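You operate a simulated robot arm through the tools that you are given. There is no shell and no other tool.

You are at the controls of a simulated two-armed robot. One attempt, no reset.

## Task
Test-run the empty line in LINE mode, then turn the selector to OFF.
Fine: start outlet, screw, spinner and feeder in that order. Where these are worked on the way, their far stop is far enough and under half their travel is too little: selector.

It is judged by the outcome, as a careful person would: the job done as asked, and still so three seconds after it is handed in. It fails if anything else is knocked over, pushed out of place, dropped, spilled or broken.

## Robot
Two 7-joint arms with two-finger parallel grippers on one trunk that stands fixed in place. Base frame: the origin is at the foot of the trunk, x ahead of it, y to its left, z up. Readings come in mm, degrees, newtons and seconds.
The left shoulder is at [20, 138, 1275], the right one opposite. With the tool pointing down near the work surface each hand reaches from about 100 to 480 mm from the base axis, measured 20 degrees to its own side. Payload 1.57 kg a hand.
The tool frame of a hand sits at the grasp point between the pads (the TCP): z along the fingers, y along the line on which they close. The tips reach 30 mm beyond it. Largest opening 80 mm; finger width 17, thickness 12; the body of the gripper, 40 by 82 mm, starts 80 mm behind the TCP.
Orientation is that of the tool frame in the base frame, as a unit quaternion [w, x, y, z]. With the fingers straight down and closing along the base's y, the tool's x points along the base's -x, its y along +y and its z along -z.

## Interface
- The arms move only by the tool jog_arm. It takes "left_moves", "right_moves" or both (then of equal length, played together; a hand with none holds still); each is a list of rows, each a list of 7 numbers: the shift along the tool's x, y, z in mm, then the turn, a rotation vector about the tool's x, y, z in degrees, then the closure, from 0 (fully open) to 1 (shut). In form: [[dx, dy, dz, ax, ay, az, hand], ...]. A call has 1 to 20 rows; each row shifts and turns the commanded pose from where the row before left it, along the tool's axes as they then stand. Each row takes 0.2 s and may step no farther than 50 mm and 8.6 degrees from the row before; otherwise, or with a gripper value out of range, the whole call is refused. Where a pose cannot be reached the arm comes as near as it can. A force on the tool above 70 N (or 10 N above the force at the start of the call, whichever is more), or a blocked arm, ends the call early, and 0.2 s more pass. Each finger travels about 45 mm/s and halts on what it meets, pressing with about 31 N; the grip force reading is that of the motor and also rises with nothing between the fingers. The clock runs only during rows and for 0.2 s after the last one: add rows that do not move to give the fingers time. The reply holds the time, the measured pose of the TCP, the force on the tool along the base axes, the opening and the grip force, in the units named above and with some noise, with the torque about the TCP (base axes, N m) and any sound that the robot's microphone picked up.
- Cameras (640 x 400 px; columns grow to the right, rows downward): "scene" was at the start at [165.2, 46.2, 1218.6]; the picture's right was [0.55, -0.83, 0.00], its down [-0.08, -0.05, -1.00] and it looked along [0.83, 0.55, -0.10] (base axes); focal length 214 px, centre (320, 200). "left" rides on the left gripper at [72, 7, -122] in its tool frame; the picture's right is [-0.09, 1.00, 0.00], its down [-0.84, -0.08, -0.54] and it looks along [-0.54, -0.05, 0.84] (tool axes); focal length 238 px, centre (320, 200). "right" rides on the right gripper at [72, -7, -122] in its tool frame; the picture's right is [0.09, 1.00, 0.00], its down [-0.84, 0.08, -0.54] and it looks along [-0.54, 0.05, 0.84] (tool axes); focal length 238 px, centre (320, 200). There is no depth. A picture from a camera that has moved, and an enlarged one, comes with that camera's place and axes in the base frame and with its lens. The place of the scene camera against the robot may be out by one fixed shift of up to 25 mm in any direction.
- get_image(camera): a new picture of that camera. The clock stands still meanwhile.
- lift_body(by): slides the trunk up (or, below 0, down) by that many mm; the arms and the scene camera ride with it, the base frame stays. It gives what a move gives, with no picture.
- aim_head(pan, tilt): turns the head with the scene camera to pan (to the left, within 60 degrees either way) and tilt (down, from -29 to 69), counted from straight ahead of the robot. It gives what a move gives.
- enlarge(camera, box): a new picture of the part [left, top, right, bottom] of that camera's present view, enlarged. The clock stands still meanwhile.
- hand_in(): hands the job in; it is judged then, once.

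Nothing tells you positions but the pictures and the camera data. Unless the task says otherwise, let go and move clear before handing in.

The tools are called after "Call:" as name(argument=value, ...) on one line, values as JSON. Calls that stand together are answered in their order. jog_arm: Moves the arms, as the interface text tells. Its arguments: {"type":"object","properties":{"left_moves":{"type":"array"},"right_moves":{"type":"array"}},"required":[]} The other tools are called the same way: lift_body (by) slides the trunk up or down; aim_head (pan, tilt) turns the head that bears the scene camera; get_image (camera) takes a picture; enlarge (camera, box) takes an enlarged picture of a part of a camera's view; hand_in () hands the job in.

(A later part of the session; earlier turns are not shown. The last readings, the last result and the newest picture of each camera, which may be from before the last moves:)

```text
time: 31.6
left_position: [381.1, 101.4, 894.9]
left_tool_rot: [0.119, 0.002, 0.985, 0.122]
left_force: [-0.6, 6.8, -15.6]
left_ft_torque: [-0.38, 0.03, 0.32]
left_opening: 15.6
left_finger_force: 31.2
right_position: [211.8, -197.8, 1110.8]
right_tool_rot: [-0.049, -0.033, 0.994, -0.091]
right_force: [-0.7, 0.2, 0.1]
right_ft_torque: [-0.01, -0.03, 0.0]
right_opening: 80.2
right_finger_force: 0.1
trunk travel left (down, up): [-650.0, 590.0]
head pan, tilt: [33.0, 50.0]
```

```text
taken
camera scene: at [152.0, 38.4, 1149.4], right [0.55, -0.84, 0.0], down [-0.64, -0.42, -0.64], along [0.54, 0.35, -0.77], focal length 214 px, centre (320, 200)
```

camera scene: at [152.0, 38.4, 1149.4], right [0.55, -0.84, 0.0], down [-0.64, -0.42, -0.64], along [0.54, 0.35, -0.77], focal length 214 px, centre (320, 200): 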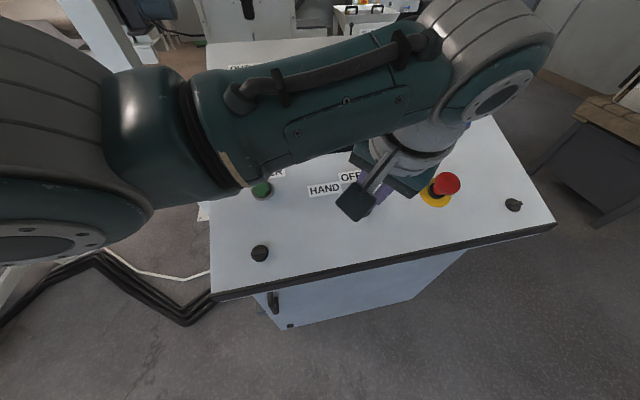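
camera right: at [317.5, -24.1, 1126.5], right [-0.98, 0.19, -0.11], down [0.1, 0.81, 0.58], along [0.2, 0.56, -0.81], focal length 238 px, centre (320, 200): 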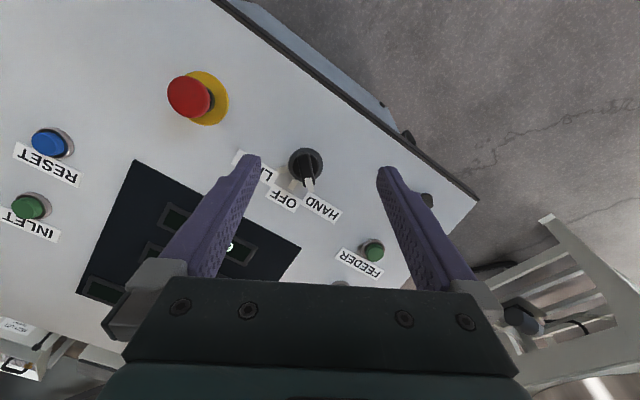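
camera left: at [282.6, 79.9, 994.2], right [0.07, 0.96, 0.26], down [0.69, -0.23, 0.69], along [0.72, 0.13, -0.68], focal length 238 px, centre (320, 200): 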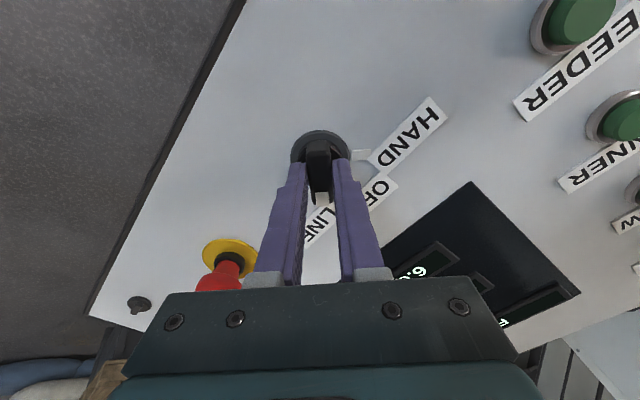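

The pointer is now near the LINE mark. I'll nudge it a few degrees to make sure it's at the stop, then release and back off along the panel normal.

Call:
jog_arm(left_moves=[[0, 0, 0, 0, 0, 4, 1], [0, 0, 0, 0, 0, 0, 1], [0, 0, 0, 0, 0, 0, 0.5], [0, 0, 0, 0, 0, 0, 0.5], [0, 0, 0, 0, 0, 0, 0.4], [0, 0, 0, 0, 0, 0, 0.4], [0, 0, -20, 0, 0, 0, 0.4], [0, 0, -25, 0, 0, 0, 0.4], [0, 0, -25, 0, 0, 0, 0.4], [0, 0, -25, 0, 0, 0, 0.4]])

Call:
get_image(camera="left")

Call:
get_image(camera="scene")

```text
time: 33.8
left_position: [358.4, 86.6, 981.0]
left_tool_rot: [0.115, 0.033, 0.983, 0.137]
left_force: [0.7, 0.1, -0.4]
left_ft_torque: [-0.05, -0.01, 0.0]
left_opening: 47.9
left_finger_force: 0.0
right_position: [213.1, -197.1, 1109.8]
right_tool_rot: [-0.048, -0.034, 0.994, -0.092]
right_force: [-0.2, 0.5, -0.2]
right_ft_torque: [0.0, 0.03, -0.01]
right_opening: 79.9
right_finger_force: 0.1
trunk travel left (down, up): [-650.0, 590.0]
head pan, tilt: [33.0, 50.0]
```

```text
taken
camera left: at [262.1, 67.8, 1082.8], right [0.12, 0.95, 0.3], down [0.68, -0.3, 0.67], along [0.72, 0.12, -0.69], focal length 238 px, centre (320, 200)
```

left: 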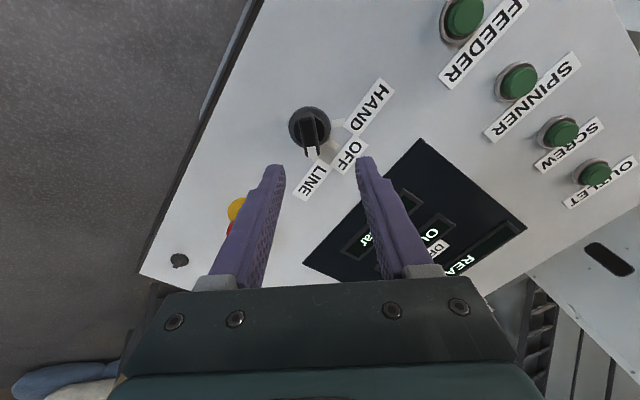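

```text
taken
camera scene: at [152.4, 39.2, 1149.7], right [0.56, -0.83, 0.0], down [-0.63, -0.43, -0.64], along [0.53, 0.36, -0.76], focal length 214 px, centre (320, 200)
```

scene: 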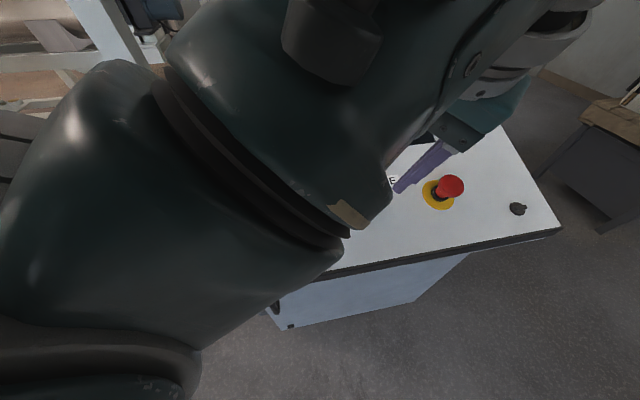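

The selector shows LINE. The left forearm seems to be brushing the head camera, so I'll move the hand away to the left soon; first a quick look at the display and selector.

Call:
enlarge(camera="left", box=[280, 80, 520, 290])

Call:
enlarge(camera="left", box=[280, 90, 360, 200])

```text
1.90 times, centred on (400, 185) of left
camera zoom: at [262.1, 67.8, 1082.8], right [0.12, 0.95, 0.3], down [0.68, -0.3, 0.67], along [0.72, 0.12, -0.69], focal length 454 px, centre (168, 229)
```

zoom: 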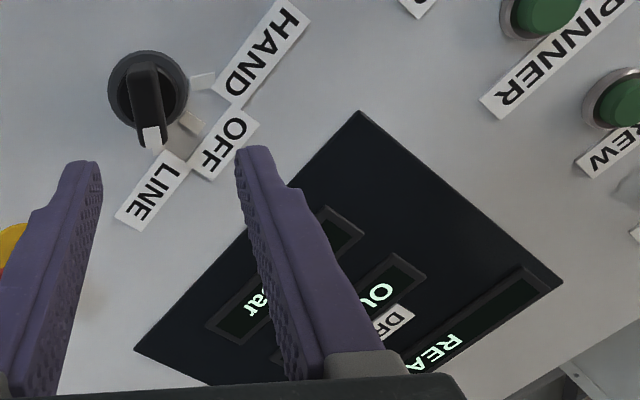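

```text
3.64 times, centred on (320, 145) of left
camera zoom: at [262.1, 67.8, 1082.8], right [0.12, 0.95, 0.3], down [0.68, -0.3, 0.67], along [0.72, 0.12, -0.69], focal length 867 px, centre (320, 400)
```

zoom: 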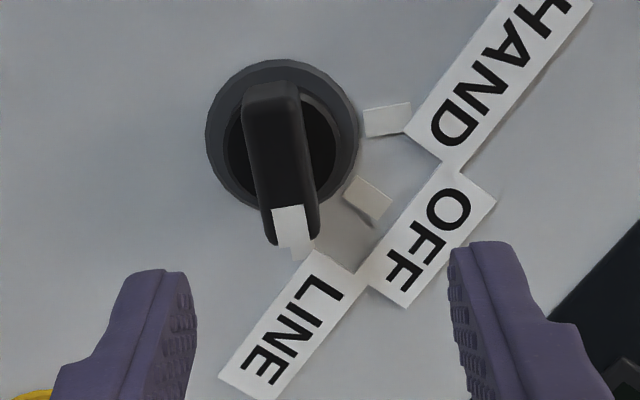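

LINE is set and the display still shows READY / OUTLET. I'll close the fingers into a poker and carry the hand left, away from the head and over the button column.

Call:
jog_arm(left_moves=[[5.2, 26.5, 2.8, 0, 0, 0, 1], [5.2, 26.5, 2.8, 0, 0, 0, 1], [5.2, 26.5, 2.8, 0, 0, 0, 1], [5.2, 26.5, 2.8, 0, 0, 0, 1], [5.2, 26.5, 2.8, 0, 0, 0, 1], [5.2, 26.5, 2.8, 0, 0, 0, 1], [5.2, 26.5, 2.8, 0, 0, 0, 1], [5.2, 26.5, 2.8, 0, 0, 0, 1]])

Call:
get_image(camera="scene")

Call:
get_image(camera="left")

```text
time: 35.6
left_position: [332.8, 287.9, 1008.6]
left_tool_rot: [0.117, 0.038, 0.985, 0.124]
left_force: [-0.5, -0.4, -0.4]
left_ft_torque: [0.0, -0.04, -0.02]
left_opening: 0.0
left_finger_force: 21.4
right_position: [213.5, -198.4, 1111.9]
right_tool_rot: [-0.049, -0.033, 0.994, -0.09]
right_force: [-0.2, 0.1, 0.0]
right_ft_torque: [0.0, -0.04, -0.02]
right_opening: 80.0
right_finger_force: 0.0
trunk travel left (down, up): [-650.0, 590.0]
head pan, tilt: [33.0, 50.0]
```

```text
taken
camera scene: at [153.0, 37.5, 1149.6], right [0.55, -0.84, 0.0], down [-0.64, -0.42, -0.64], along [0.54, 0.35, -0.77], focal length 214 px, centre (320, 200)
```

scene: 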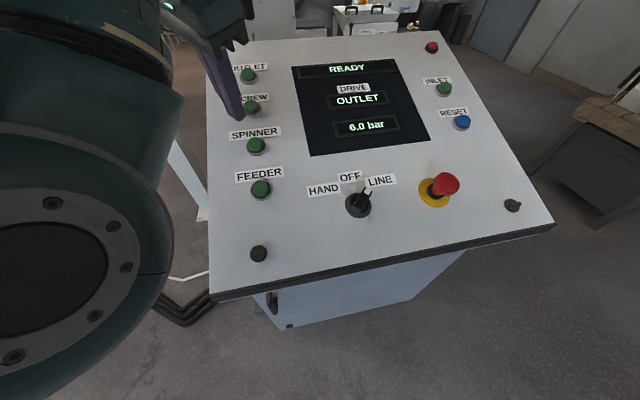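

```text
taken
camera left: at [235.9, 273.1, 1109.2], right [0.13, 0.95, 0.27], down [0.68, -0.29, 0.68], along [0.72, 0.1, -0.68], focal length 238 px, centre (320, 200)
```

left: 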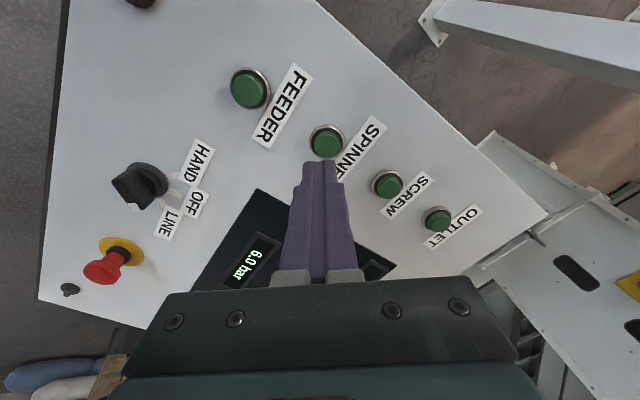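

The display and the selector at LINE are both clearly visible. Now I'll tilt the hand a bit more outward and stretch toward a hover point over OUTLET.

Call:
jog_arm(left_moves=[[0, 0, 0, -2.4, -3.33, 0, 1], [0, 0, 0, -2.4, -3.33, 0, 1], [0, 0, 0, -2.4, -3.33, 0, 1], [-15, 17.5, 13.3, 0, 0, 0, 1], [-15, 17.5, 13.3, 0, 0, 0, 1], [-15, 17.5, 13.3, 0, 0, 0, 1], [-15, 17.5, 13.3, 0, 0, 0, 1], [-15, 17.5, 13.3, 0, 0, 0, 1], [-15, 17.5, 13.3, 0, 0, 0, 1], [-15, 17.5, 13.3, 0, 0, 0, 1]])

Call:
get_image(camera="scene")

Call:
get_image(camera="left")

```text
time: 37.8
left_position: [467.2, 420.6, 1013.7]
left_tool_rot: [0.204, 0.04, 0.961, 0.184]
left_force: [-0.3, -0.5, -0.2]
left_ft_torque: [0.01, -0.01, -0.01]
left_opening: 0.2
left_finger_force: 21.5
right_position: [213.6, -196.9, 1110.9]
right_tool_rot: [-0.049, -0.033, 0.994, -0.091]
right_force: [-1.3, 0.5, 0.2]
right_ft_torque: [0.02, -0.01, 0.0]
right_opening: 80.0
right_finger_force: 0.0
trunk travel left (down, up): [-650.0, 590.0]
head pan, tilt: [33.0, 50.0]
```

```text
taken
camera scene: at [153.0, 37.6, 1149.6], right [0.55, -0.84, 0.0], down [-0.64, -0.42, -0.64], along [0.54, 0.35, -0.77], focal length 214 px, centre (320, 200)
```

scene: 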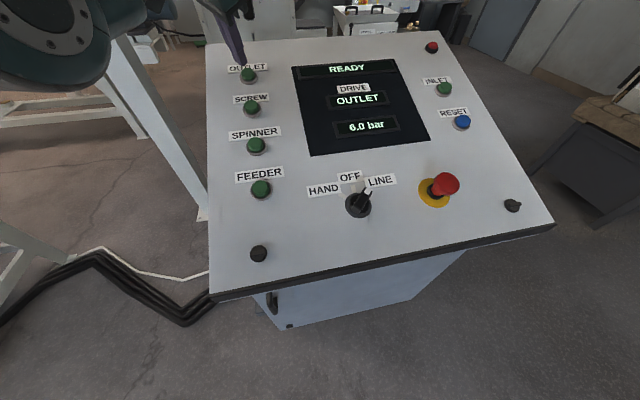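

```text
taken
camera left: at [354.0, 396.6, 1093.1], right [0.09, 0.91, 0.4], down [0.54, -0.38, 0.75], along [0.83, 0.15, -0.53], focal length 238 px, centre (320, 200)
```

left: 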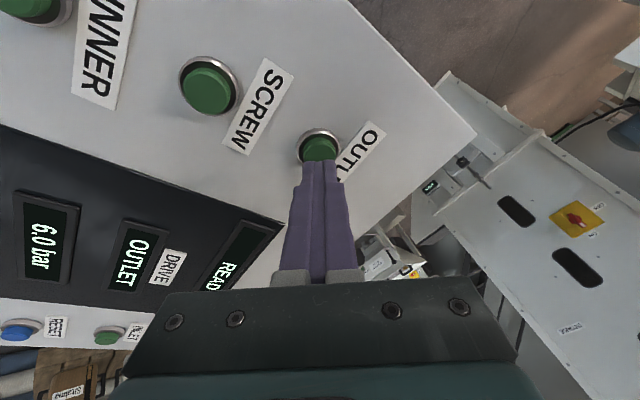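

The OUTLET button lies right on the tool axis. I'll advance to just short of the cap and then press in small steps.

Call:
jog_arm(left_moves=[[0, 0, 12, 0, 0, 0, 1], [0, 0, 12, 0, 0, 0, 1], [0, 0, 9, 0, 0, 0, 1], [0, 0, 0, 0, 0, 0, 1]])

Call:
enlarge(camera="left", box=[240, 90, 400, 210])

Call:
enlarge(camera="scene", box=[210, 20, 310, 100])

```text
time: 38.8
left_position: [480.8, 430.0, 985.3]
left_tool_rot: [0.203, 0.04, 0.961, 0.183]
left_force: [-4.5, -2.4, 4.3]
left_ft_torque: [-0.06, 0.09, 0.0]
left_opening: 0.0
left_finger_force: 21.9
right_position: [212.8, -198.5, 1112.5]
right_tool_rot: [-0.049, -0.033, 0.994, -0.091]
right_force: [-0.9, 0.5, -0.1]
right_ft_torque: [-0.02, 0.03, 0.02]
right_opening: 79.8
right_finger_force: 0.1
trunk travel left (down, up): [-650.0, 590.0]
head pan, tilt: [33.0, 50.0]
heard: click
```

```text
3.33 times, centred on (320, 150) of left
camera zoom: at [366.9, 406.6, 1065.2], right [0.09, 0.91, 0.4], down [0.54, -0.38, 0.75], along [0.83, 0.15, -0.53], focal length 794 px, centre (320, 367)
```

zoom: 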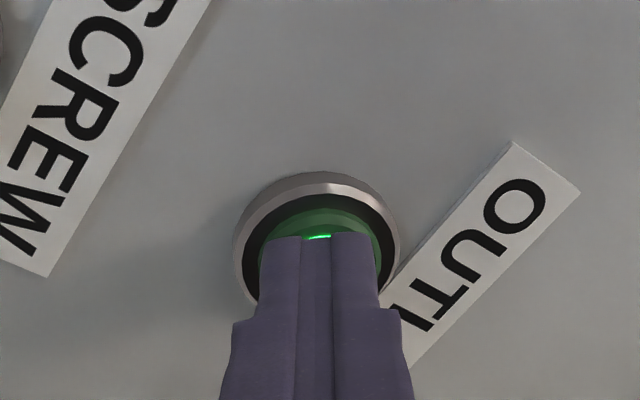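

```text
5.00 times, centred on (260, 60) of scene
camera zoom: at [152.7, 37.3, 1149.6], right [0.55, -0.84, 0.0], down [-0.64, -0.42, -0.64], along [0.54, 0.35, -0.77], focal length 1072 px, centre (620, 900)
```

zoom: 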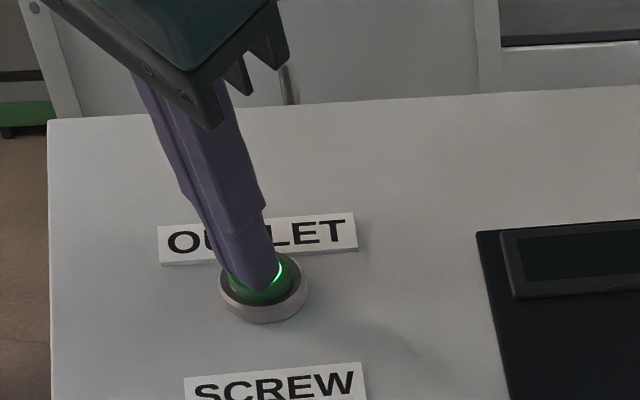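

A click was heard and the OUTLET button lit. I'll back off and read the display before going on.

Call:
jog_arm(left_moves=[[0, 0, -12, 0, 0, 0, 1], [0, 0, -14, 0, 0, 0, 1], [0, 0, -14, 0, 0, 0, 1]])

Call:
get_image(camera="scene")

Call:
enlarge(camera="scene", box=[280, 30, 480, 155])

```text
time: 39.6
left_position: [464.0, 418.8, 1019.3]
left_tool_rot: [0.203, 0.04, 0.961, 0.183]
left_force: [0.2, -0.4, -0.7]
left_ft_torque: [-0.02, -0.02, 0.02]
left_opening: 0.2
left_finger_force: 20.7
right_position: [212.9, -197.8, 1111.8]
right_tool_rot: [-0.049, -0.034, 0.994, -0.091]
right_force: [0.0, 0.5, 0.4]
right_ft_torque: [0.0, -0.01, -0.04]
right_opening: 79.9
right_finger_force: 0.1
trunk travel left (down, up): [-650.0, 590.0]
head pan, tilt: [33.0, 50.0]
```

```text
taken
camera scene: at [153.0, 37.5, 1149.6], right [0.55, -0.84, 0.0], down [-0.64, -0.42, -0.64], along [0.54, 0.35, -0.77], focal length 214 px, centre (320, 200)
```

scene: 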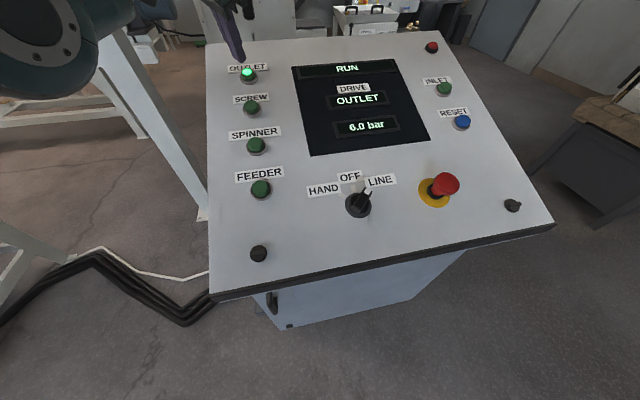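

```text
3.20 times, centred on (380, 92) of scene
camera zoom: at [153.0, 37.5, 1149.6], right [0.55, -0.84, 0.0], down [-0.64, -0.42, -0.64], along [0.54, 0.35, -0.77], focal length 686 px, centre (128, 544)
```

zoom: 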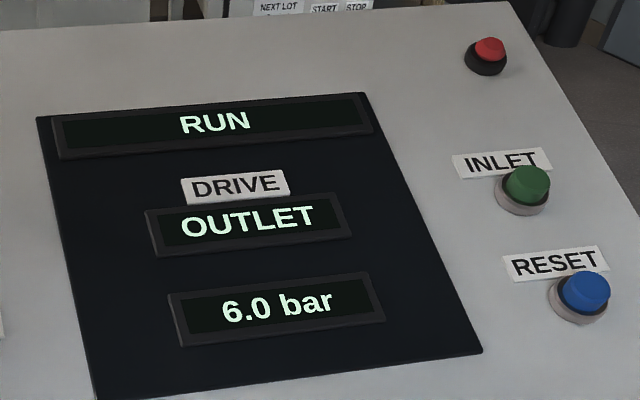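

The display reads RUN and OUTLET is lit. Now I'll shift one pitch parallel to the panel, to above SCREW.

Call:
jog_arm(left_moves=[[14.1, -16.5, -4.6, 0, 0, 0, 1], [14.1, -16.5, -4.6, 0, 0, 0, 1], [14.1, -16.5, -4.6, 0, 0, 0, 1], [14.1, -16.5, -4.6, 0, 0, 0, 1], [0, 0, 0, 0, 0, 0, 1]])

Call:
get_image(camera="left")

Call:
get_image(camera="scene")

```text
time: 40.8
left_position: [405.5, 358.3, 991.4]
left_tool_rot: [0.205, 0.039, 0.961, 0.184]
left_force: [-0.1, -0.2, 0.5]
left_ft_torque: [-0.03, 0.03, -0.03]
left_opening: 0.2
left_finger_force: 21.1
right_position: [212.0, -198.2, 1110.9]
right_tool_rot: [-0.049, -0.033, 0.994, -0.091]
right_force: [-0.6, 0.4, 0.0]
right_ft_torque: [0.03, 0.02, 0.0]
right_opening: 79.9
right_finger_force: 0.2
trunk travel left (down, up): [-650.0, 590.0]
head pan, tilt: [33.0, 50.0]
```

```text
taken
camera left: at [290.3, 334.0, 1070.6], right [0.09, 0.91, 0.4], down [0.54, -0.38, 0.75], along [0.83, 0.15, -0.53], focal length 238 px, centre (320, 200)
```

left: 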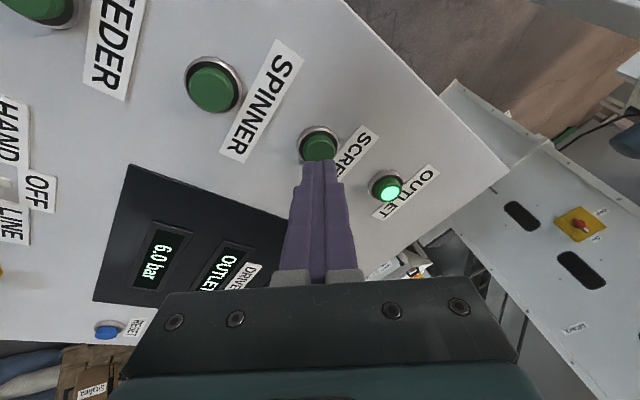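

```text
taken
camera scene: at [153.0, 37.5, 1149.6], right [0.55, -0.84, 0.0], down [-0.64, -0.42, -0.64], along [0.54, 0.35, -0.77], focal length 214 px, centre (320, 200)
```

scene: 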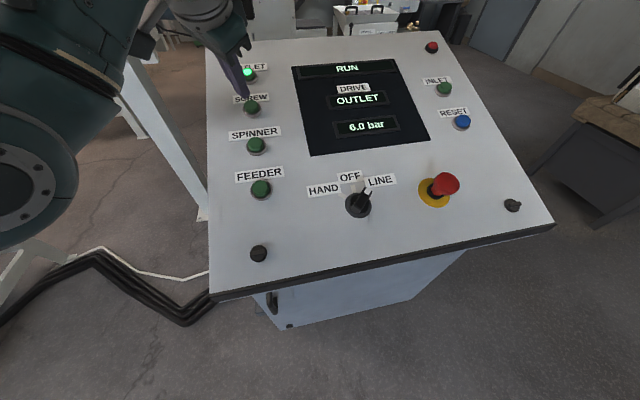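

SCREW lies on the tool axis. Pressing it the same way.

Call:
jog_arm(left_moves=[[0, 0, 14, 0, 0, 0, 1], [0, 0, 14, 0, 0, 0, 1], [0, 0, 8, 0, 0, 0, 1], [0, 0, 4, 0, 0, 0, 1], [0, 0, 0, 0, 0, 0, 1]])

Call:
enlarge(camera="scene", box=[200, 30, 420, 168])

```text
time: 42.0
left_position: [420.4, 371.5, 955.3]
left_tool_rot: [0.204, 0.04, 0.961, 0.183]
left_force: [-5.7, -3.2, 6.4]
left_ft_torque: [-0.05, 0.13, 0.03]
left_opening: 0.0
left_finger_force: 21.5
right_position: [211.7, -198.1, 1111.4]
right_tool_rot: [-0.049, -0.034, 0.994, -0.092]
right_force: [0.9, -0.1, -0.3]
right_ft_torque: [-0.01, 0.0, -0.02]
right_opening: 79.8
right_finger_force: 0.0
trunk travel left (down, up): [-650.0, 590.0]
head pan, tilt: [33.0, 50.0]
heard: click
```

```text
2.90 times, centred on (310, 99) of scene
camera zoom: at [152.5, 37.3, 1149.6], right [0.55, -0.84, 0.0], down [-0.64, -0.42, -0.64], along [0.54, 0.35, -0.77], focal length 622 px, centre (349, 493)
```

zoom: 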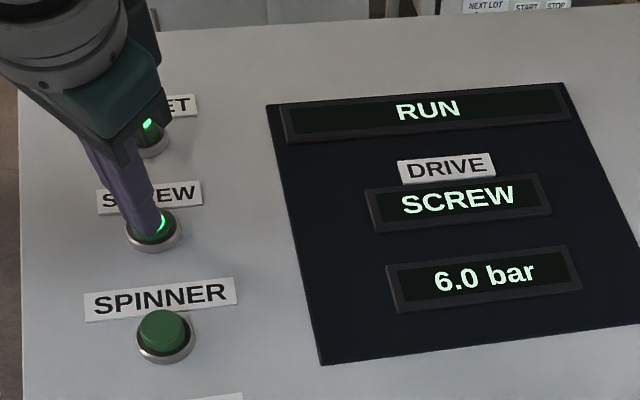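

SCREW is lit and shown on the display. I'll back off and shift to SPINNER.

Call:
jog_arm(left_moves=[[0, 0, -13, 0, 0, 0, 1], [0, 0, -14, 0, 0, 0, 1], [0, 0, -13, 0, 0, 0, 1], [14.1, -16.5, -4.6, 0, 0, 0, 1], [14.1, -16.5, -4.6, 0, 0, 0, 1], [14.1, -16.5, -4.6, 0, 0, 0, 1], [14.1, -16.5, -4.6, 0, 0, 0, 1], [0, 0, 0, 0, 0, 0, 1]])

Call:
get_image(camera="left")

Call:
get_image(camera="scene")

```text
time: 43.8
left_position: [345.4, 299.0, 959.7]
left_tool_rot: [0.203, 0.04, 0.961, 0.182]
left_force: [-0.1, 0.5, 0.3]
left_ft_torque: [0.01, -0.02, 0.0]
left_opening: 0.0
left_finger_force: 21.5
right_position: [211.7, -196.8, 1110.9]
right_tool_rot: [-0.049, -0.033, 0.994, -0.092]
right_force: [0.4, -0.1, 0.0]
right_ft_torque: [0.02, 0.0, 0.0]
right_opening: 80.0
right_finger_force: 0.1
trunk travel left (down, up): [-650.0, 590.0]
head pan, tilt: [33.0, 50.0]
```

```text
taken
camera left: at [231.0, 275.1, 1039.9], right [0.09, 0.91, 0.4], down [0.54, -0.38, 0.75], along [0.83, 0.15, -0.53], focal length 238 px, centre (320, 200)
```

left: 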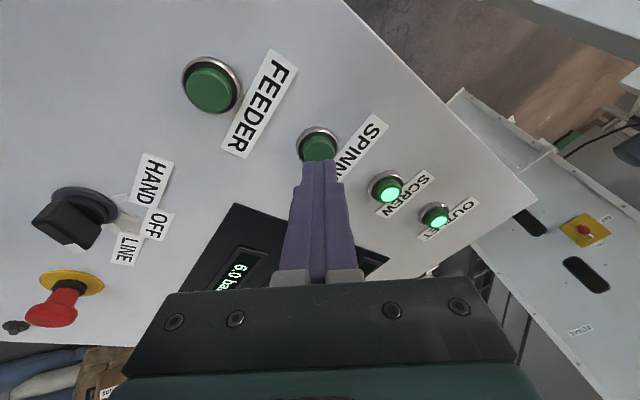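

```text
taken
camera scene: at [153.0, 37.5, 1149.6], right [0.55, -0.84, 0.0], down [-0.64, -0.42, -0.64], along [0.54, 0.35, -0.77], focal length 214 px, centre (320, 200)
```

scene: 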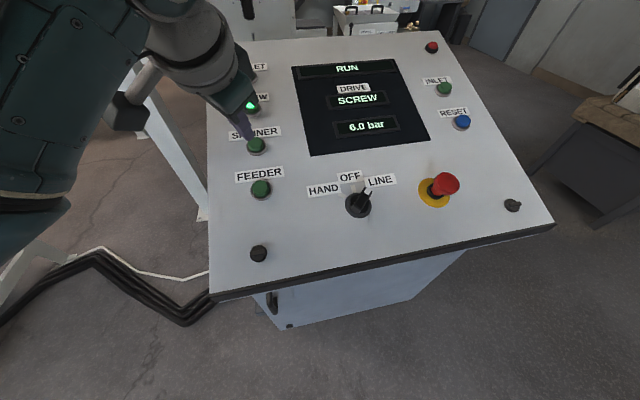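

Two lamps are lit and SPINNER sits on the tool axis. Pressing it.

Call:
jog_arm(left_moves=[[0, 0, 14, 0, 0, 0, 1], [0, 0, 14, 0, 0, 0, 1], [0, 0, 8, 0, 0, 0, 1], [0, 0, 4, 0, 0, 0, 1], [0, 0, 0, 0, 0, 0, 1]])

Call:
enlarge(camera="scene", box=[200, 30, 420, 168])

```text
time: 45.0
left_position: [360.7, 311.4, 924.9]
left_tool_rot: [0.204, 0.04, 0.961, 0.182]
left_force: [-10.9, -8.5, 16.3]
left_ft_torque: [-0.13, 0.27, 0.02]
left_opening: 0.2
left_finger_force: 21.1
right_position: [212.0, -198.7, 1110.6]
right_tool_rot: [-0.049, -0.033, 0.994, -0.093]
right_force: [-0.4, -0.4, -0.1]
right_ft_torque: [0.0, -0.02, 0.0]
right_opening: 80.1
right_finger_force: 0.2
trunk travel left (down, up): [-650.0, 590.0]
head pan, tilt: [33.0, 50.0]
heard: click
```

```text
2.90 times, centred on (310, 99) of scene
camera zoom: at [152.1, 37.2, 1149.6], right [0.55, -0.84, 0.0], down [-0.64, -0.42, -0.64], along [0.54, 0.35, -0.77], focal length 622 px, centre (349, 493)
```

zoom: 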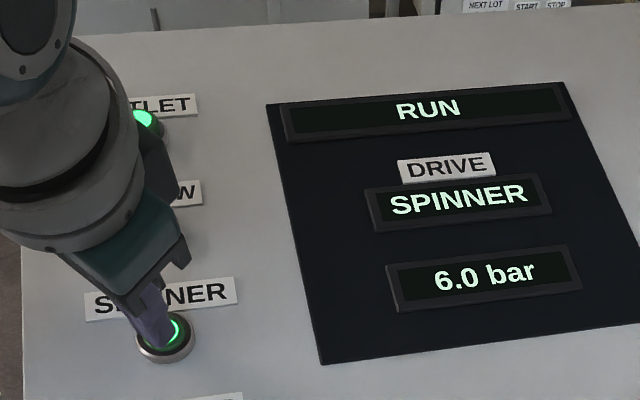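

SPINNER is running. I'll back off and shift to FEEDER.

Call:
jog_arm(left_moves=[[0, 0, -14, 0, 0, 0, 1], [0, 0, -14, 0, 0, 0, 1], [0, 0, -14, 0, 0, 0, 1], [14.1, -16.5, -4.6, 0, 0, 0, 1], [14.1, -16.5, -4.6, 0, 0, 0, 1], [14.1, -16.5, -4.6, 0, 0, 0, 1], [14.1, -16.5, -4.6, 0, 0, 0, 1], [0, 0, 0, 0, 0, 0, 1]])

Call:
get_image(camera="left")

Call:
get_image(camera="scene")

```text
time: 46.8
left_position: [286.2, 239.3, 930.7]
left_tool_rot: [0.204, 0.04, 0.961, 0.184]
left_force: [0.3, 0.8, 0.7]
left_ft_torque: [0.02, 0.01, 0.0]
left_opening: 0.0
left_finger_force: 20.9
right_position: [212.2, -198.2, 1111.9]
right_tool_rot: [-0.049, -0.033, 0.994, -0.091]
right_force: [0.7, 0.2, 0.5]
right_ft_torque: [0.01, 0.01, -0.02]
right_opening: 80.0
right_finger_force: 0.0
trunk travel left (down, up): [-650.0, 590.0]
head pan, tilt: [33.0, 50.0]
```

```text
taken
camera left: at [171.2, 215.9, 1011.3], right [0.09, 0.91, 0.4], down [0.54, -0.38, 0.75], along [0.83, 0.15, -0.53], focal length 238 px, centre (320, 200)
```

left: 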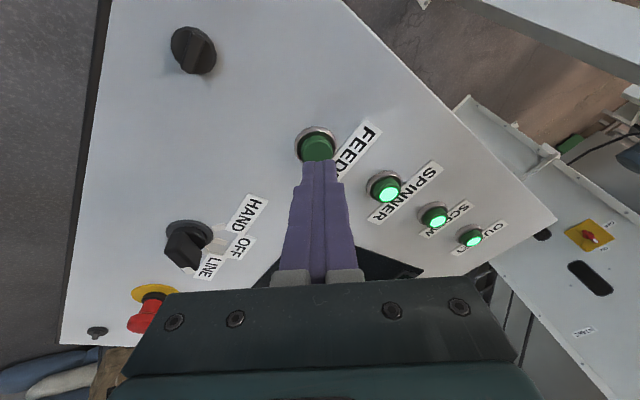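

```text
taken
camera scene: at [153.0, 37.5, 1149.6], right [0.55, -0.84, 0.0], down [-0.64, -0.42, -0.64], along [0.54, 0.35, -0.77], focal length 214 px, centre (320, 200)
```

scene: 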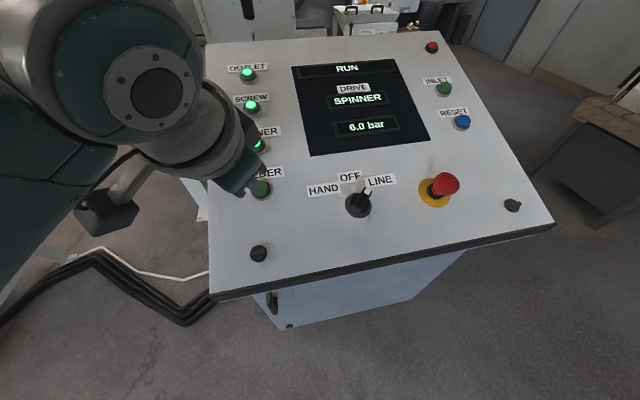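

Three lamps are lit and FEEDER is aligned. Pressing it.

Call:
jog_arm(left_moves=[[0, -1, 14, 0, 0, 0, 1], [0, 0, 14, 0, 0, 0, 1], [0, 0, 8, 0, 0, 0, 1], [0, 0, 3, 0, 0, 0, 1], [0, 0, 1, 0, 0, 0, 1]])

Call:
get_image(camera="scene")

```text
time: 48.0
left_position: [301.6, 250.8, 895.9]
left_tool_rot: [0.203, 0.04, 0.961, 0.182]
left_force: [-11.5, -6.5, 16.6]
left_ft_torque: [-0.14, 0.25, -0.01]
left_opening: 0.0
left_finger_force: 20.6
right_position: [211.9, -197.7, 1111.7]
right_tool_rot: [-0.048, -0.033, 0.994, -0.092]
right_force: [-0.6, -0.5, -0.7]
right_ft_torque: [0.01, 0.0, -0.01]
right_opening: 80.0
right_finger_force: 0.1
trunk travel left (down, up): [-650.0, 590.0]
head pan, tilt: [33.0, 50.0]
heard: click
```

```text
taken
camera scene: at [151.9, 37.0, 1149.6], right [0.55, -0.84, 0.0], down [-0.64, -0.42, -0.64], along [0.54, 0.35, -0.77], focal length 214 px, centre (320, 200)
```

scene: 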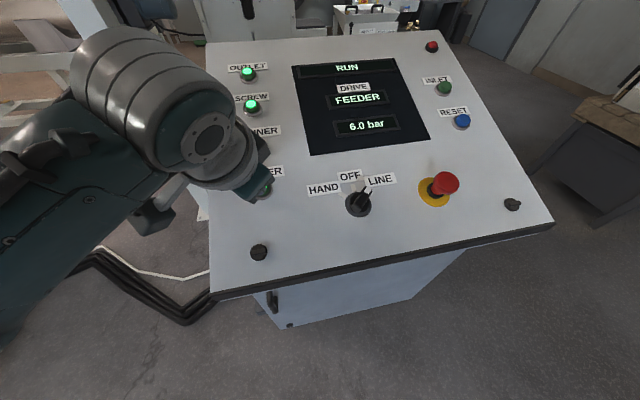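

All four drives have been started, with FEEDER on the display. I'll back off, turn the head a bit to the right to clear room for the elbow, and confirm that all four lamps are on.

Call:
jog_arm(left_moves=[[0, 0, -15, 0, 0, 0, 1], [0, 0, -15, 0, 0, 0, 1], [0, 0, -15, 0, 0, 0, 1]])

Call:
aim_head(pan=-10, tilt=45)

Call:
get_image(camera="scene")

Call:
get_image(camera="left")

```text
time: 48.8
left_position: [285.0, 236.9, 934.1]
left_tool_rot: [0.203, 0.04, 0.961, 0.183]
left_force: [1.1, 0.3, 0.3]
left_ft_torque: [0.04, 0.01, 0.0]
left_opening: 0.0
left_finger_force: 21.1
right_position: [212.4, -198.5, 1110.9]
right_tool_rot: [-0.049, -0.033, 0.994, -0.091]
right_force: [0.0, -0.5, -0.1]
right_ft_torque: [0.01, 0.02, 0.04]
right_opening: 80.0
right_finger_force: 0.1
trunk travel left (down, up): [-650.0, 590.0]
head pan, tilt: [33.0, 50.0]
```

```text
time: 49.9
left_position: [285.4, 236.5, 934.5]
left_tool_rot: [0.204, 0.04, 0.961, 0.183]
left_force: [0.4, -0.5, 0.4]
left_ft_torque: [0.01, -0.01, -0.03]
left_opening: 0.0
left_finger_force: 21.6
right_position: [212.6, -197.8, 1110.8]
right_tool_rot: [-0.048, -0.033, 0.994, -0.091]
right_force: [0.3, -0.4, 0.0]
right_ft_torque: [0.03, -0.03, 0.0]
right_opening: 80.0
right_finger_force: 0.1
trunk travel left (down, up): [-650.0, 590.0]
head pan, tilt: [-10.0, 45.0]
```

```text
taken
camera scene: at [168.5, -18.5, 1156.5], right [-0.17, -0.98, 0.0], down [-0.7, 0.12, -0.71], along [0.7, -0.12, -0.71], focal length 214 px, centre (320, 200)
```

scene: 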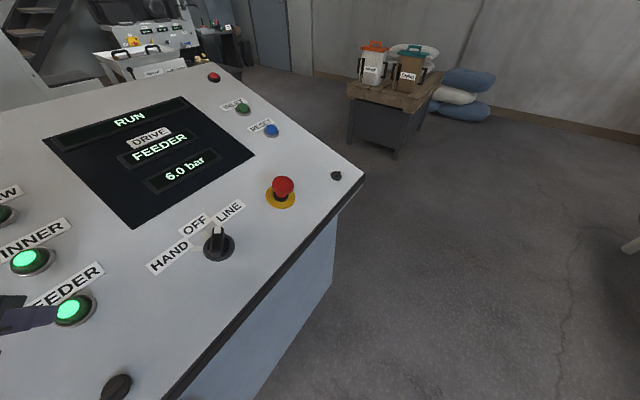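

```text
taken
camera left: at [170.4, 212.1, 1014.8], right [0.09, 0.91, 0.4], down [0.54, -0.38, 0.75], along [0.83, 0.15, -0.53], focal length 238 px, centre (320, 200)
```

left: 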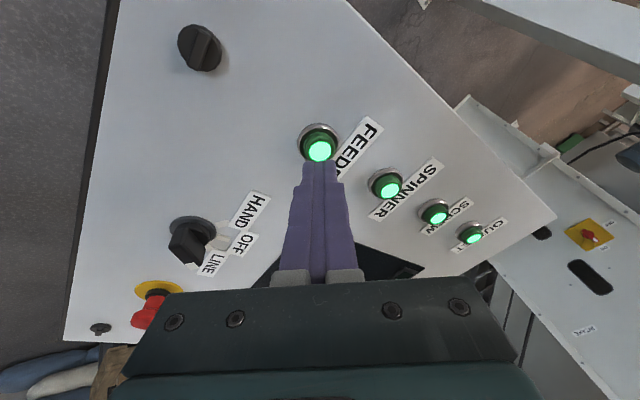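

All four lamps are lit and the display says RUN. Now I'll go back over the selector with the fingers partly open and aligned to the bar at LINE.

Call:
jog_arm(left_moves=[[0, 0, 0, 3.4, 5.1, -2.1, 1], [0, 0, 0, 3.4, 5.1, -2.1, 1], [-12.8, -20.4, -4.6, 0, 0, 0, 1], [-12.8, -20.4, -4.6, 0, 0, 0, 0.4], [-12.8, -20.4, -4.6, 0, 0, 0, 0.4], [-12.8, -20.4, -4.6, 0, 0, 0, 0.4], [-12.8, -20.4, -4.6, 0, 0, 0, 0.4], [-12.8, -20.4, -4.6, 0, 0, 0, 0.4], [-12.8, -20.4, -4.6, 0, 0, 0, 0.4], [0, 0, 0, 0, 0, 0, 0.4]])

Call:
get_image(camera="left")

Call:
enlarge(camera="left", box=[240, 90, 400, 210])

Call:
get_image(camera="scene")

```text
time: 52.3
left_position: [371.2, 126.8, 944.1]
left_tool_rot: [0.119, -0.009, 0.979, 0.168]
left_force: [0.6, -0.4, -0.5]
left_ft_torque: [0.02, 0.05, 0.0]
left_opening: 48.1
left_finger_force: 0.1
right_position: [211.9, -199.0, 1111.5]
right_tool_rot: [-0.049, -0.034, 0.994, -0.09]
right_force: [0.1, 0.5, 0.1]
right_ft_torque: [-0.02, 0.0, -0.03]
right_opening: 80.0
right_finger_force: 0.1
trunk travel left (down, up): [-650.0, 590.0]
head pan, tilt: [-10.0, 45.0]
stopped in row 10 (left hand): the arm was blocked; the commanded pose is now the measured one
```

```text
taken
camera left: at [272.7, 94.6, 1041.8], right [0.03, 0.94, 0.35], down [0.69, -0.27, 0.67], along [0.72, 0.22, -0.66], focal length 238 px, centre (320, 200)
```

left: 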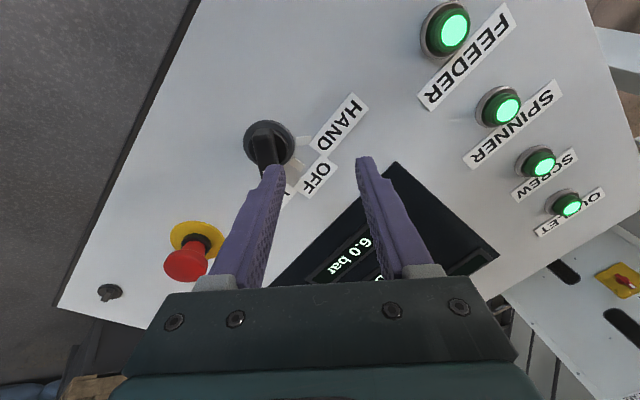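

```text
3.33 times, centred on (320, 150) of left
camera zoom: at [272.7, 94.6, 1041.8], right [0.03, 0.94, 0.35], down [0.69, -0.27, 0.67], along [0.72, 0.22, -0.66], focal length 794 px, centre (320, 367)
```

zoom: 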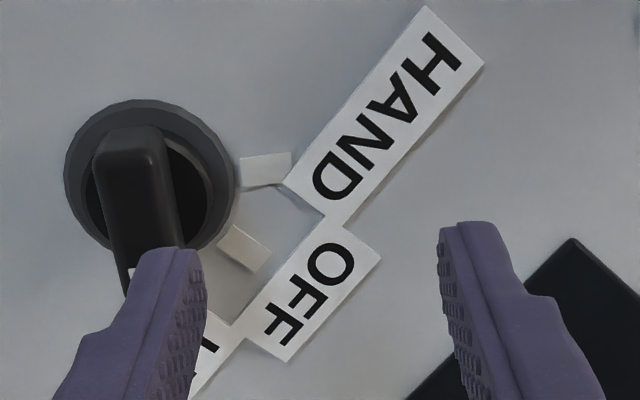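

```text
taken
camera scene: at [168.5, -18.4, 1156.5], right [-0.17, -0.98, 0.0], down [-0.7, 0.12, -0.71], along [0.7, -0.12, -0.71], focal length 214 px, centre (320, 200)
```

scene: 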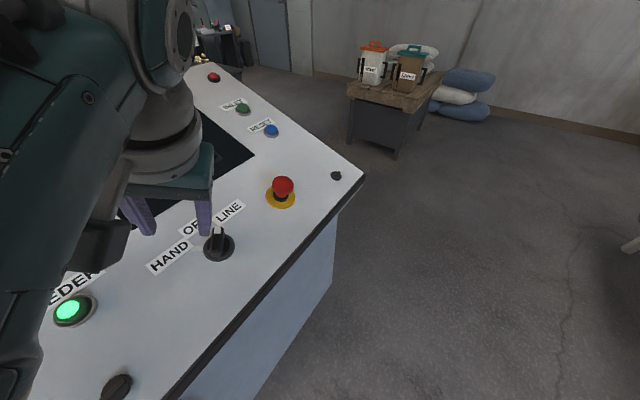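

The arm stalled about 40 mm short with no contact force, so a joint limit in this elbow posture is the likely cause. I'll rise along the panel normal and approach from above, with the tool more upright as it was the first time.

Call:
jog_arm(left_moves=[[0, 5, -15, 0, 0, 0, 0.4], [0, 5, -15, 0, 0, 0, 0.4], [0, 0, -15, 0, 0, 0, 0.4], [0, 0, -15, 0, 0, 0, 0.4]])

Call:
get_image(camera="scene")

```text
time: 53.5
left_position: [358.7, 146.9, 996.3]
left_tool_rot: [0.117, -0.016, 0.971, 0.206]
left_force: [0.5, 0.4, 0.0]
left_ft_torque: [0.05, 0.01, -0.01]
left_opening: 48.0
left_finger_force: 0.0
right_position: [211.8, -197.7, 1112.3]
right_tool_rot: [-0.049, -0.033, 0.994, -0.091]
right_force: [0.4, -0.2, 0.4]
right_ft_torque: [0.0, 0.0, -0.01]
right_opening: 79.8
right_finger_force: 0.1
trunk travel left (down, up): [-650.0, 590.0]
head pan, tilt: [-10.0, 45.0]
stopped in row 4 (left hand): the arm was blocked; the commanded pose is now the measured one
```

```text
taken
camera scene: at [168.5, -18.4, 1156.5], right [-0.17, -0.98, 0.0], down [-0.7, 0.12, -0.71], along [0.7, -0.12, -0.71], focal length 214 px, centre (320, 200)
```

scene: 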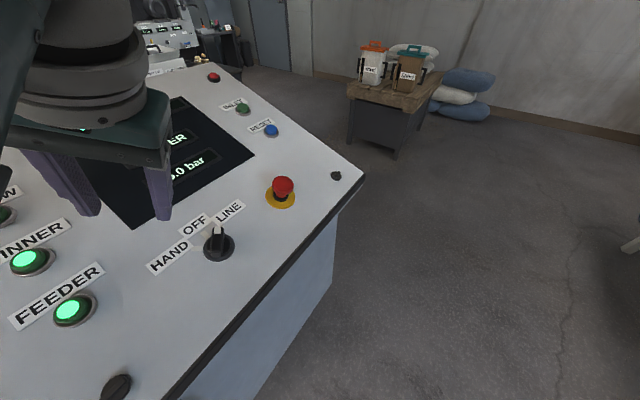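

The wrist still can't pass to the right in this posture. I'll repeat the approach that worked before: go back left, set the tool straight down, and come over the selector high.

Call:
jog_arm(left_moves=[[5.4, 23, 2.5, 0, 0, 0, 0.4], [5.4, 23, 2.5, 0, 0, 0, 0.4], [5.4, 23, 2.5, 0, 0, 0, 0.4], [5.4, 23, 2.5, 0, 0, 0, 0.4], [5.4, 23, 2.5, 0, 0, 0, 0.4], [5.4, 23, 2.5, 0, 0, 0, 0.4], [0, 0, 0, 6.6, 3.85, -1.93, 0.4], [0, 0, 0, 6.6, 3.85, -1.93, 0.4], [0, 0, 0, 6.6, 3.85, -1.93, 0.4], [0, 0, 0, 6.6, 3.85, -1.93, 0.4], [0, 0, 0, 0, 0, 0, 0.4]])

Call:
get_image(camera="scene")

```text
time: 55.9
left_position: [332.5, 287.8, 1016.0]
left_tool_rot: [0.0, -0.078, 0.996, -0.038]
left_force: [0.8, 0.2, -0.3]
left_ft_torque: [0.01, 0.02, 0.0]
left_opening: 48.0
left_finger_force: 0.2
left hand out of reach, approached as far as the arm can: row 8, 9
right_position: [212.7, -197.9, 1112.4]
right_tool_rot: [-0.049, -0.034, 0.994, -0.092]
right_force: [-0.6, 0.0, -0.4]
right_ft_torque: [-0.05, 0.01, -0.03]
right_opening: 79.7
right_finger_force: 0.0
trunk travel left (down, up): [-650.0, 590.0]
head pan, tilt: [-10.0, 45.0]
```

```text
taken
camera scene: at [168.6, -18.5, 1156.5], right [-0.17, -0.98, 0.0], down [-0.7, 0.12, -0.71], along [0.7, -0.12, -0.71], focal length 214 px, centre (320, 200)
```

scene: 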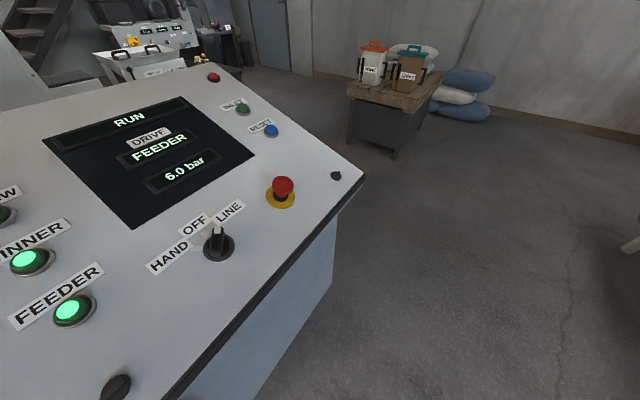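

The tool is straight down again with a clean posture. Moving over the selector as before.

Call:
jog_arm(left_moves=[[1, -26.6, 4.65, 0, 0, 0, 0.4], [1, -26.6, 4.65, 0, 0, 0, 0.4], [1, -26.6, 4.65, 0, 0, 0, 0.4], [1, -26.6, 4.65, 0, 0, 0, 0.4], [1, -26.6, 4.65, 0, 0, 0, 0.4], [1, -26.6, 4.65, 0, 0, 0, 0.4], [1, -26.6, 4.65, 0, 0, 0, 0.4], [1, -26.6, 4.65, 0, 0, 0, 0.4], [0, 0, 0, 0, 0, 0, 0.4]])

Call:
get_image(camera="scene")

Call:
get_image(camera="left")

```text
time: 57.9
left_position: [393.5, 111.7, 973.2]
left_tool_rot: [0.007, -0.088, 0.996, -0.029]
left_force: [-0.3, 0.7, 0.1]
left_ft_torque: [-0.01, 0.0, 0.0]
left_opening: 48.0
left_finger_force: 0.1
left hand out of reach, approached as far as the arm can: row 1, 2, 3, 4, 6
right_position: [211.4, -197.9, 1110.9]
right_tool_rot: [-0.049, -0.034, 0.994, -0.092]
right_force: [-0.1, -0.2, 0.0]
right_ft_torque: [0.01, -0.05, -0.02]
right_opening: 80.2
right_finger_force: 0.1
trunk travel left (down, up): [-650.0, 590.0]
head pan, tilt: [-10.0, 45.0]
```

```text
taken
camera scene: at [168.5, -18.6, 1156.5], right [-0.17, -0.98, 0.0], down [-0.7, 0.12, -0.71], along [0.7, -0.12, -0.71], focal length 214 px, centre (320, 200)
```

scene: 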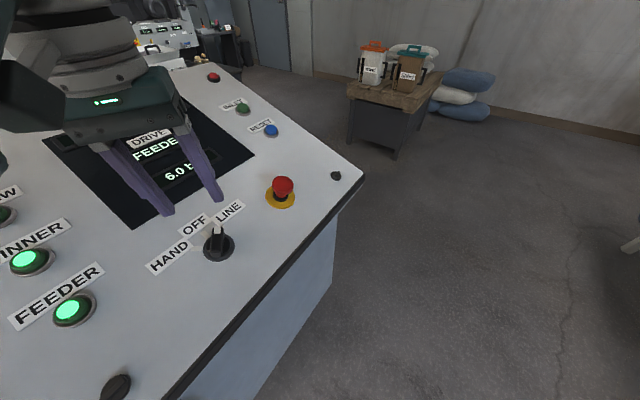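

```text
taken
camera left: at [319.9, 112.3, 1094.0], right [-0.08, 0.99, -0.06], down [0.83, 0.1, 0.55], along [0.55, 0.0, -0.83], focal length 238 px, centre (320, 200)
```

left: 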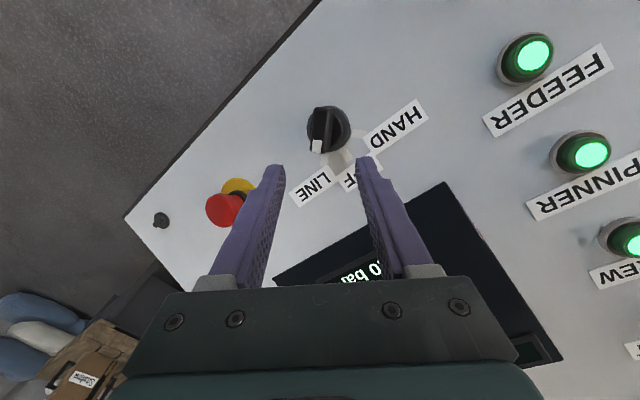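

The hand stopped a little short of the commanded spot. I'll hold still for a few rows to see whether it settles there.

Call:
jog_arm(left_moves=[[0, 0, 0, 0, 0, 0, 0.4], [0, 0, 0, 0, 0, 0, 0.4], [0, 0, 0, 0, 0, 0, 0.4]])

```text
time: 58.7
left_position: [391.1, 112.3, 970.1]
left_tool_rot: [0.005, -0.085, 0.996, -0.026]
left_force: [0.2, -0.4, -0.5]
left_ft_torque: [0.0, 0.02, -0.01]
left_opening: 48.1
left_finger_force: 0.1
right_position: [213.4, -198.5, 1110.5]
right_tool_rot: [-0.048, -0.033, 0.994, -0.092]
right_force: [-0.6, -0.5, 0.6]
right_ft_torque: [-0.03, 0.02, 0.02]
right_opening: 80.1
right_finger_force: 0.0
trunk travel left (down, up): [-650.0, 590.0]
head pan, tilt: [-10.0, 45.0]
```

It stays there, so the wrist looks too near the shoulder for this elbow posture. Raising the trunk 100 mm should give the arm room; the hand rides up safely with it.

Call:
lift_body(by=100)

Call:
jog_arm(left_moves=[[0, 0, 20, 0, 0, 0, 0.4], [0, 0, 20, 0, 0, 0, 0.4], [0, 0, 20, 0, 0, 0, 0.4], [2, -8, 10, 0, 0, 0, 0.4], [3, -8, 5, 0, 0, 0, 0.4], [3, -8, 0, 0, 0, 0, 0.4], [0, 0, 0, 0, 0, 0, 0.4]])

Call:
get_image(camera="scene")

Call:
get_image(camera="left")

```text
time: 60.1
left_position: [390.2, 112.8, 1068.6]
left_tool_rot: [0.002, -0.086, 0.996, -0.027]
left_force: [-0.1, -0.7, -0.6]
left_ft_torque: [0.01, 0.03, 0.0]
left_opening: 48.0
left_finger_force: 0.1
right_position: [213.2, -197.6, 1210.8]
right_tool_rot: [-0.049, -0.032, 0.994, -0.093]
right_force: [0.1, 0.1, -0.1]
right_ft_torque: [-0.02, 0.0, -0.01]
right_opening: 79.9
right_finger_force: 0.0
trunk travel left (down, up): [-750.0, 490.0]
head pan, tilt: [-10.0, 45.0]
```

```text
time: 61.7
left_position: [390.0, 85.2, 997.0]
left_tool_rot: [0.006, -0.087, 0.996, -0.026]
left_force: [-0.5, 0.5, 0.5]
left_ft_torque: [-0.03, 0.03, 0.01]
left_opening: 48.2
left_finger_force: 0.0
right_position: [213.0, -199.6, 1210.9]
right_tool_rot: [-0.049, -0.033, 0.994, -0.093]
right_force: [-0.2, -0.4, 0.7]
right_ft_torque: [-0.01, -0.01, 0.01]
right_opening: 79.9
right_finger_force: 0.1
trunk travel left (down, up): [-750.0, 490.0]
head pan, tilt: [-10.0, 45.0]
```

```text
taken
camera scene: at [168.5, -18.6, 1256.5], right [-0.17, -0.98, 0.0], down [-0.7, 0.12, -0.71], along [0.7, -0.12, -0.71], focal length 214 px, centre (320, 200)
```

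scene: 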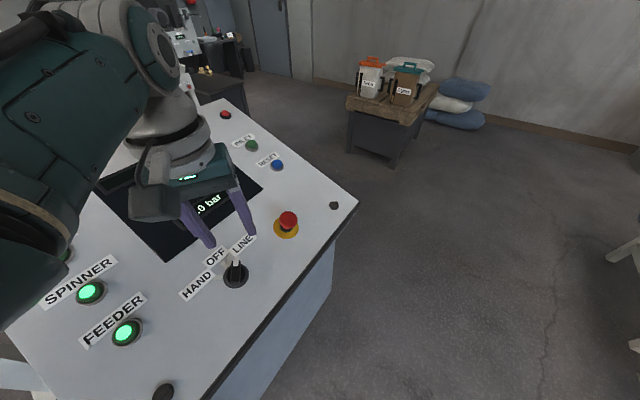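

```text
taken
camera left: at [317.3, 85.3, 1119.1], right [-0.08, 1.0, -0.05], down [0.83, 0.1, 0.55], along [0.55, 0.0, -0.83], focal length 238 px, centre (320, 200)
```

left: 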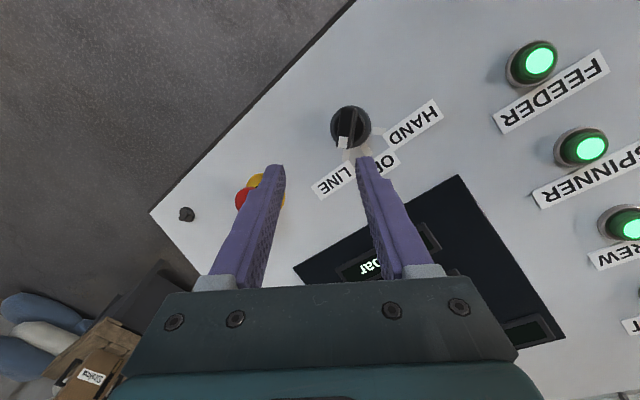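

Free movement again. I'll tilt square to the panel with the closing line across the LINE-oriented bar, and centre over it.

Call:
jog_arm(left_moves=[[0, 0, 0, -5.2, -4.8, 3.44, 0.4], [0, 0, 0, -5.2, -4.8, 3.44, 0.4], [0, 0, 0, -5.2, -4.8, 3.44, 0.4], [16.3, -5.2, 4, 0, 0, 0, 0.3], [16.3, -5.2, 4, 0, 0, 0, 0.3], [0, 0, 0, 0, 0, 0, 0.3]])

Call:
get_image(camera="scene")

Call:
get_image(camera="left")

```text
time: 63.3
left_position: [364.6, 114.9, 973.4]
left_tool_rot: [0.122, -0.004, 0.98, 0.159]
left_force: [-0.2, -0.5, -0.7]
left_ft_torque: [-0.01, 0.0, 0.02]
left_opening: 56.0
left_finger_force: 0.1
right_position: [213.1, -197.4, 1210.9]
right_tool_rot: [-0.048, -0.033, 0.994, -0.091]
right_force: [0.5, -0.2, -0.7]
right_ft_torque: [-0.04, 0.02, 0.01]
right_opening: 80.0
right_finger_force: 0.0
trunk travel left (down, up): [-750.0, 490.0]
head pan, tilt: [-10.0, 45.0]
stopped in row 6 (left hand): the arm was blocked; the commanded pose is now the measured one
```

```text
taken
camera scene: at [168.5, -18.4, 1256.5], right [-0.17, -0.98, 0.0], down [-0.7, 0.12, -0.71], along [0.7, -0.12, -0.71], focal length 214 px, centre (320, 200)
```

scene: 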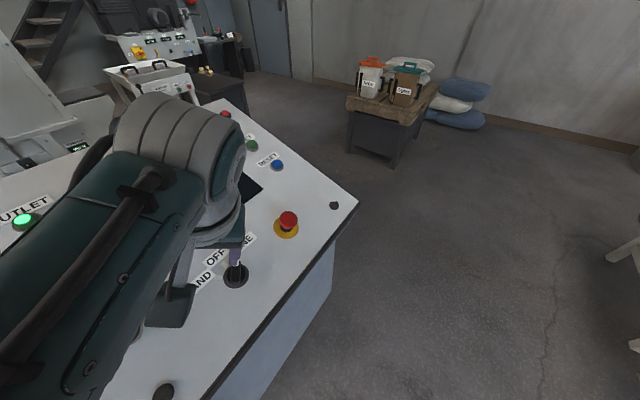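

```text
taken
camera left: at [265.4, 84.6, 1070.5], right [0.04, 0.94, 0.33], down [0.69, -0.27, 0.67], along [0.73, 0.2, -0.66], focal length 238 px, centre (320, 200)
```

left: 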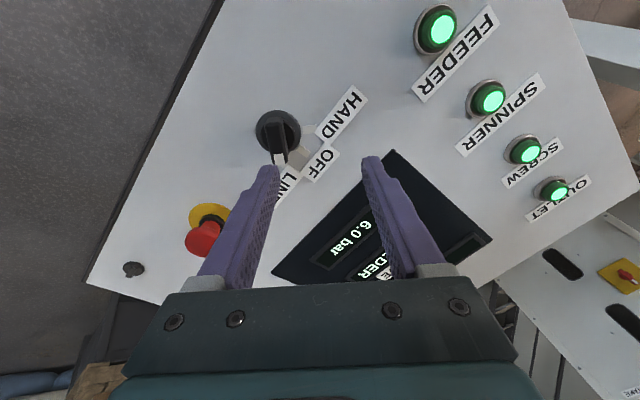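

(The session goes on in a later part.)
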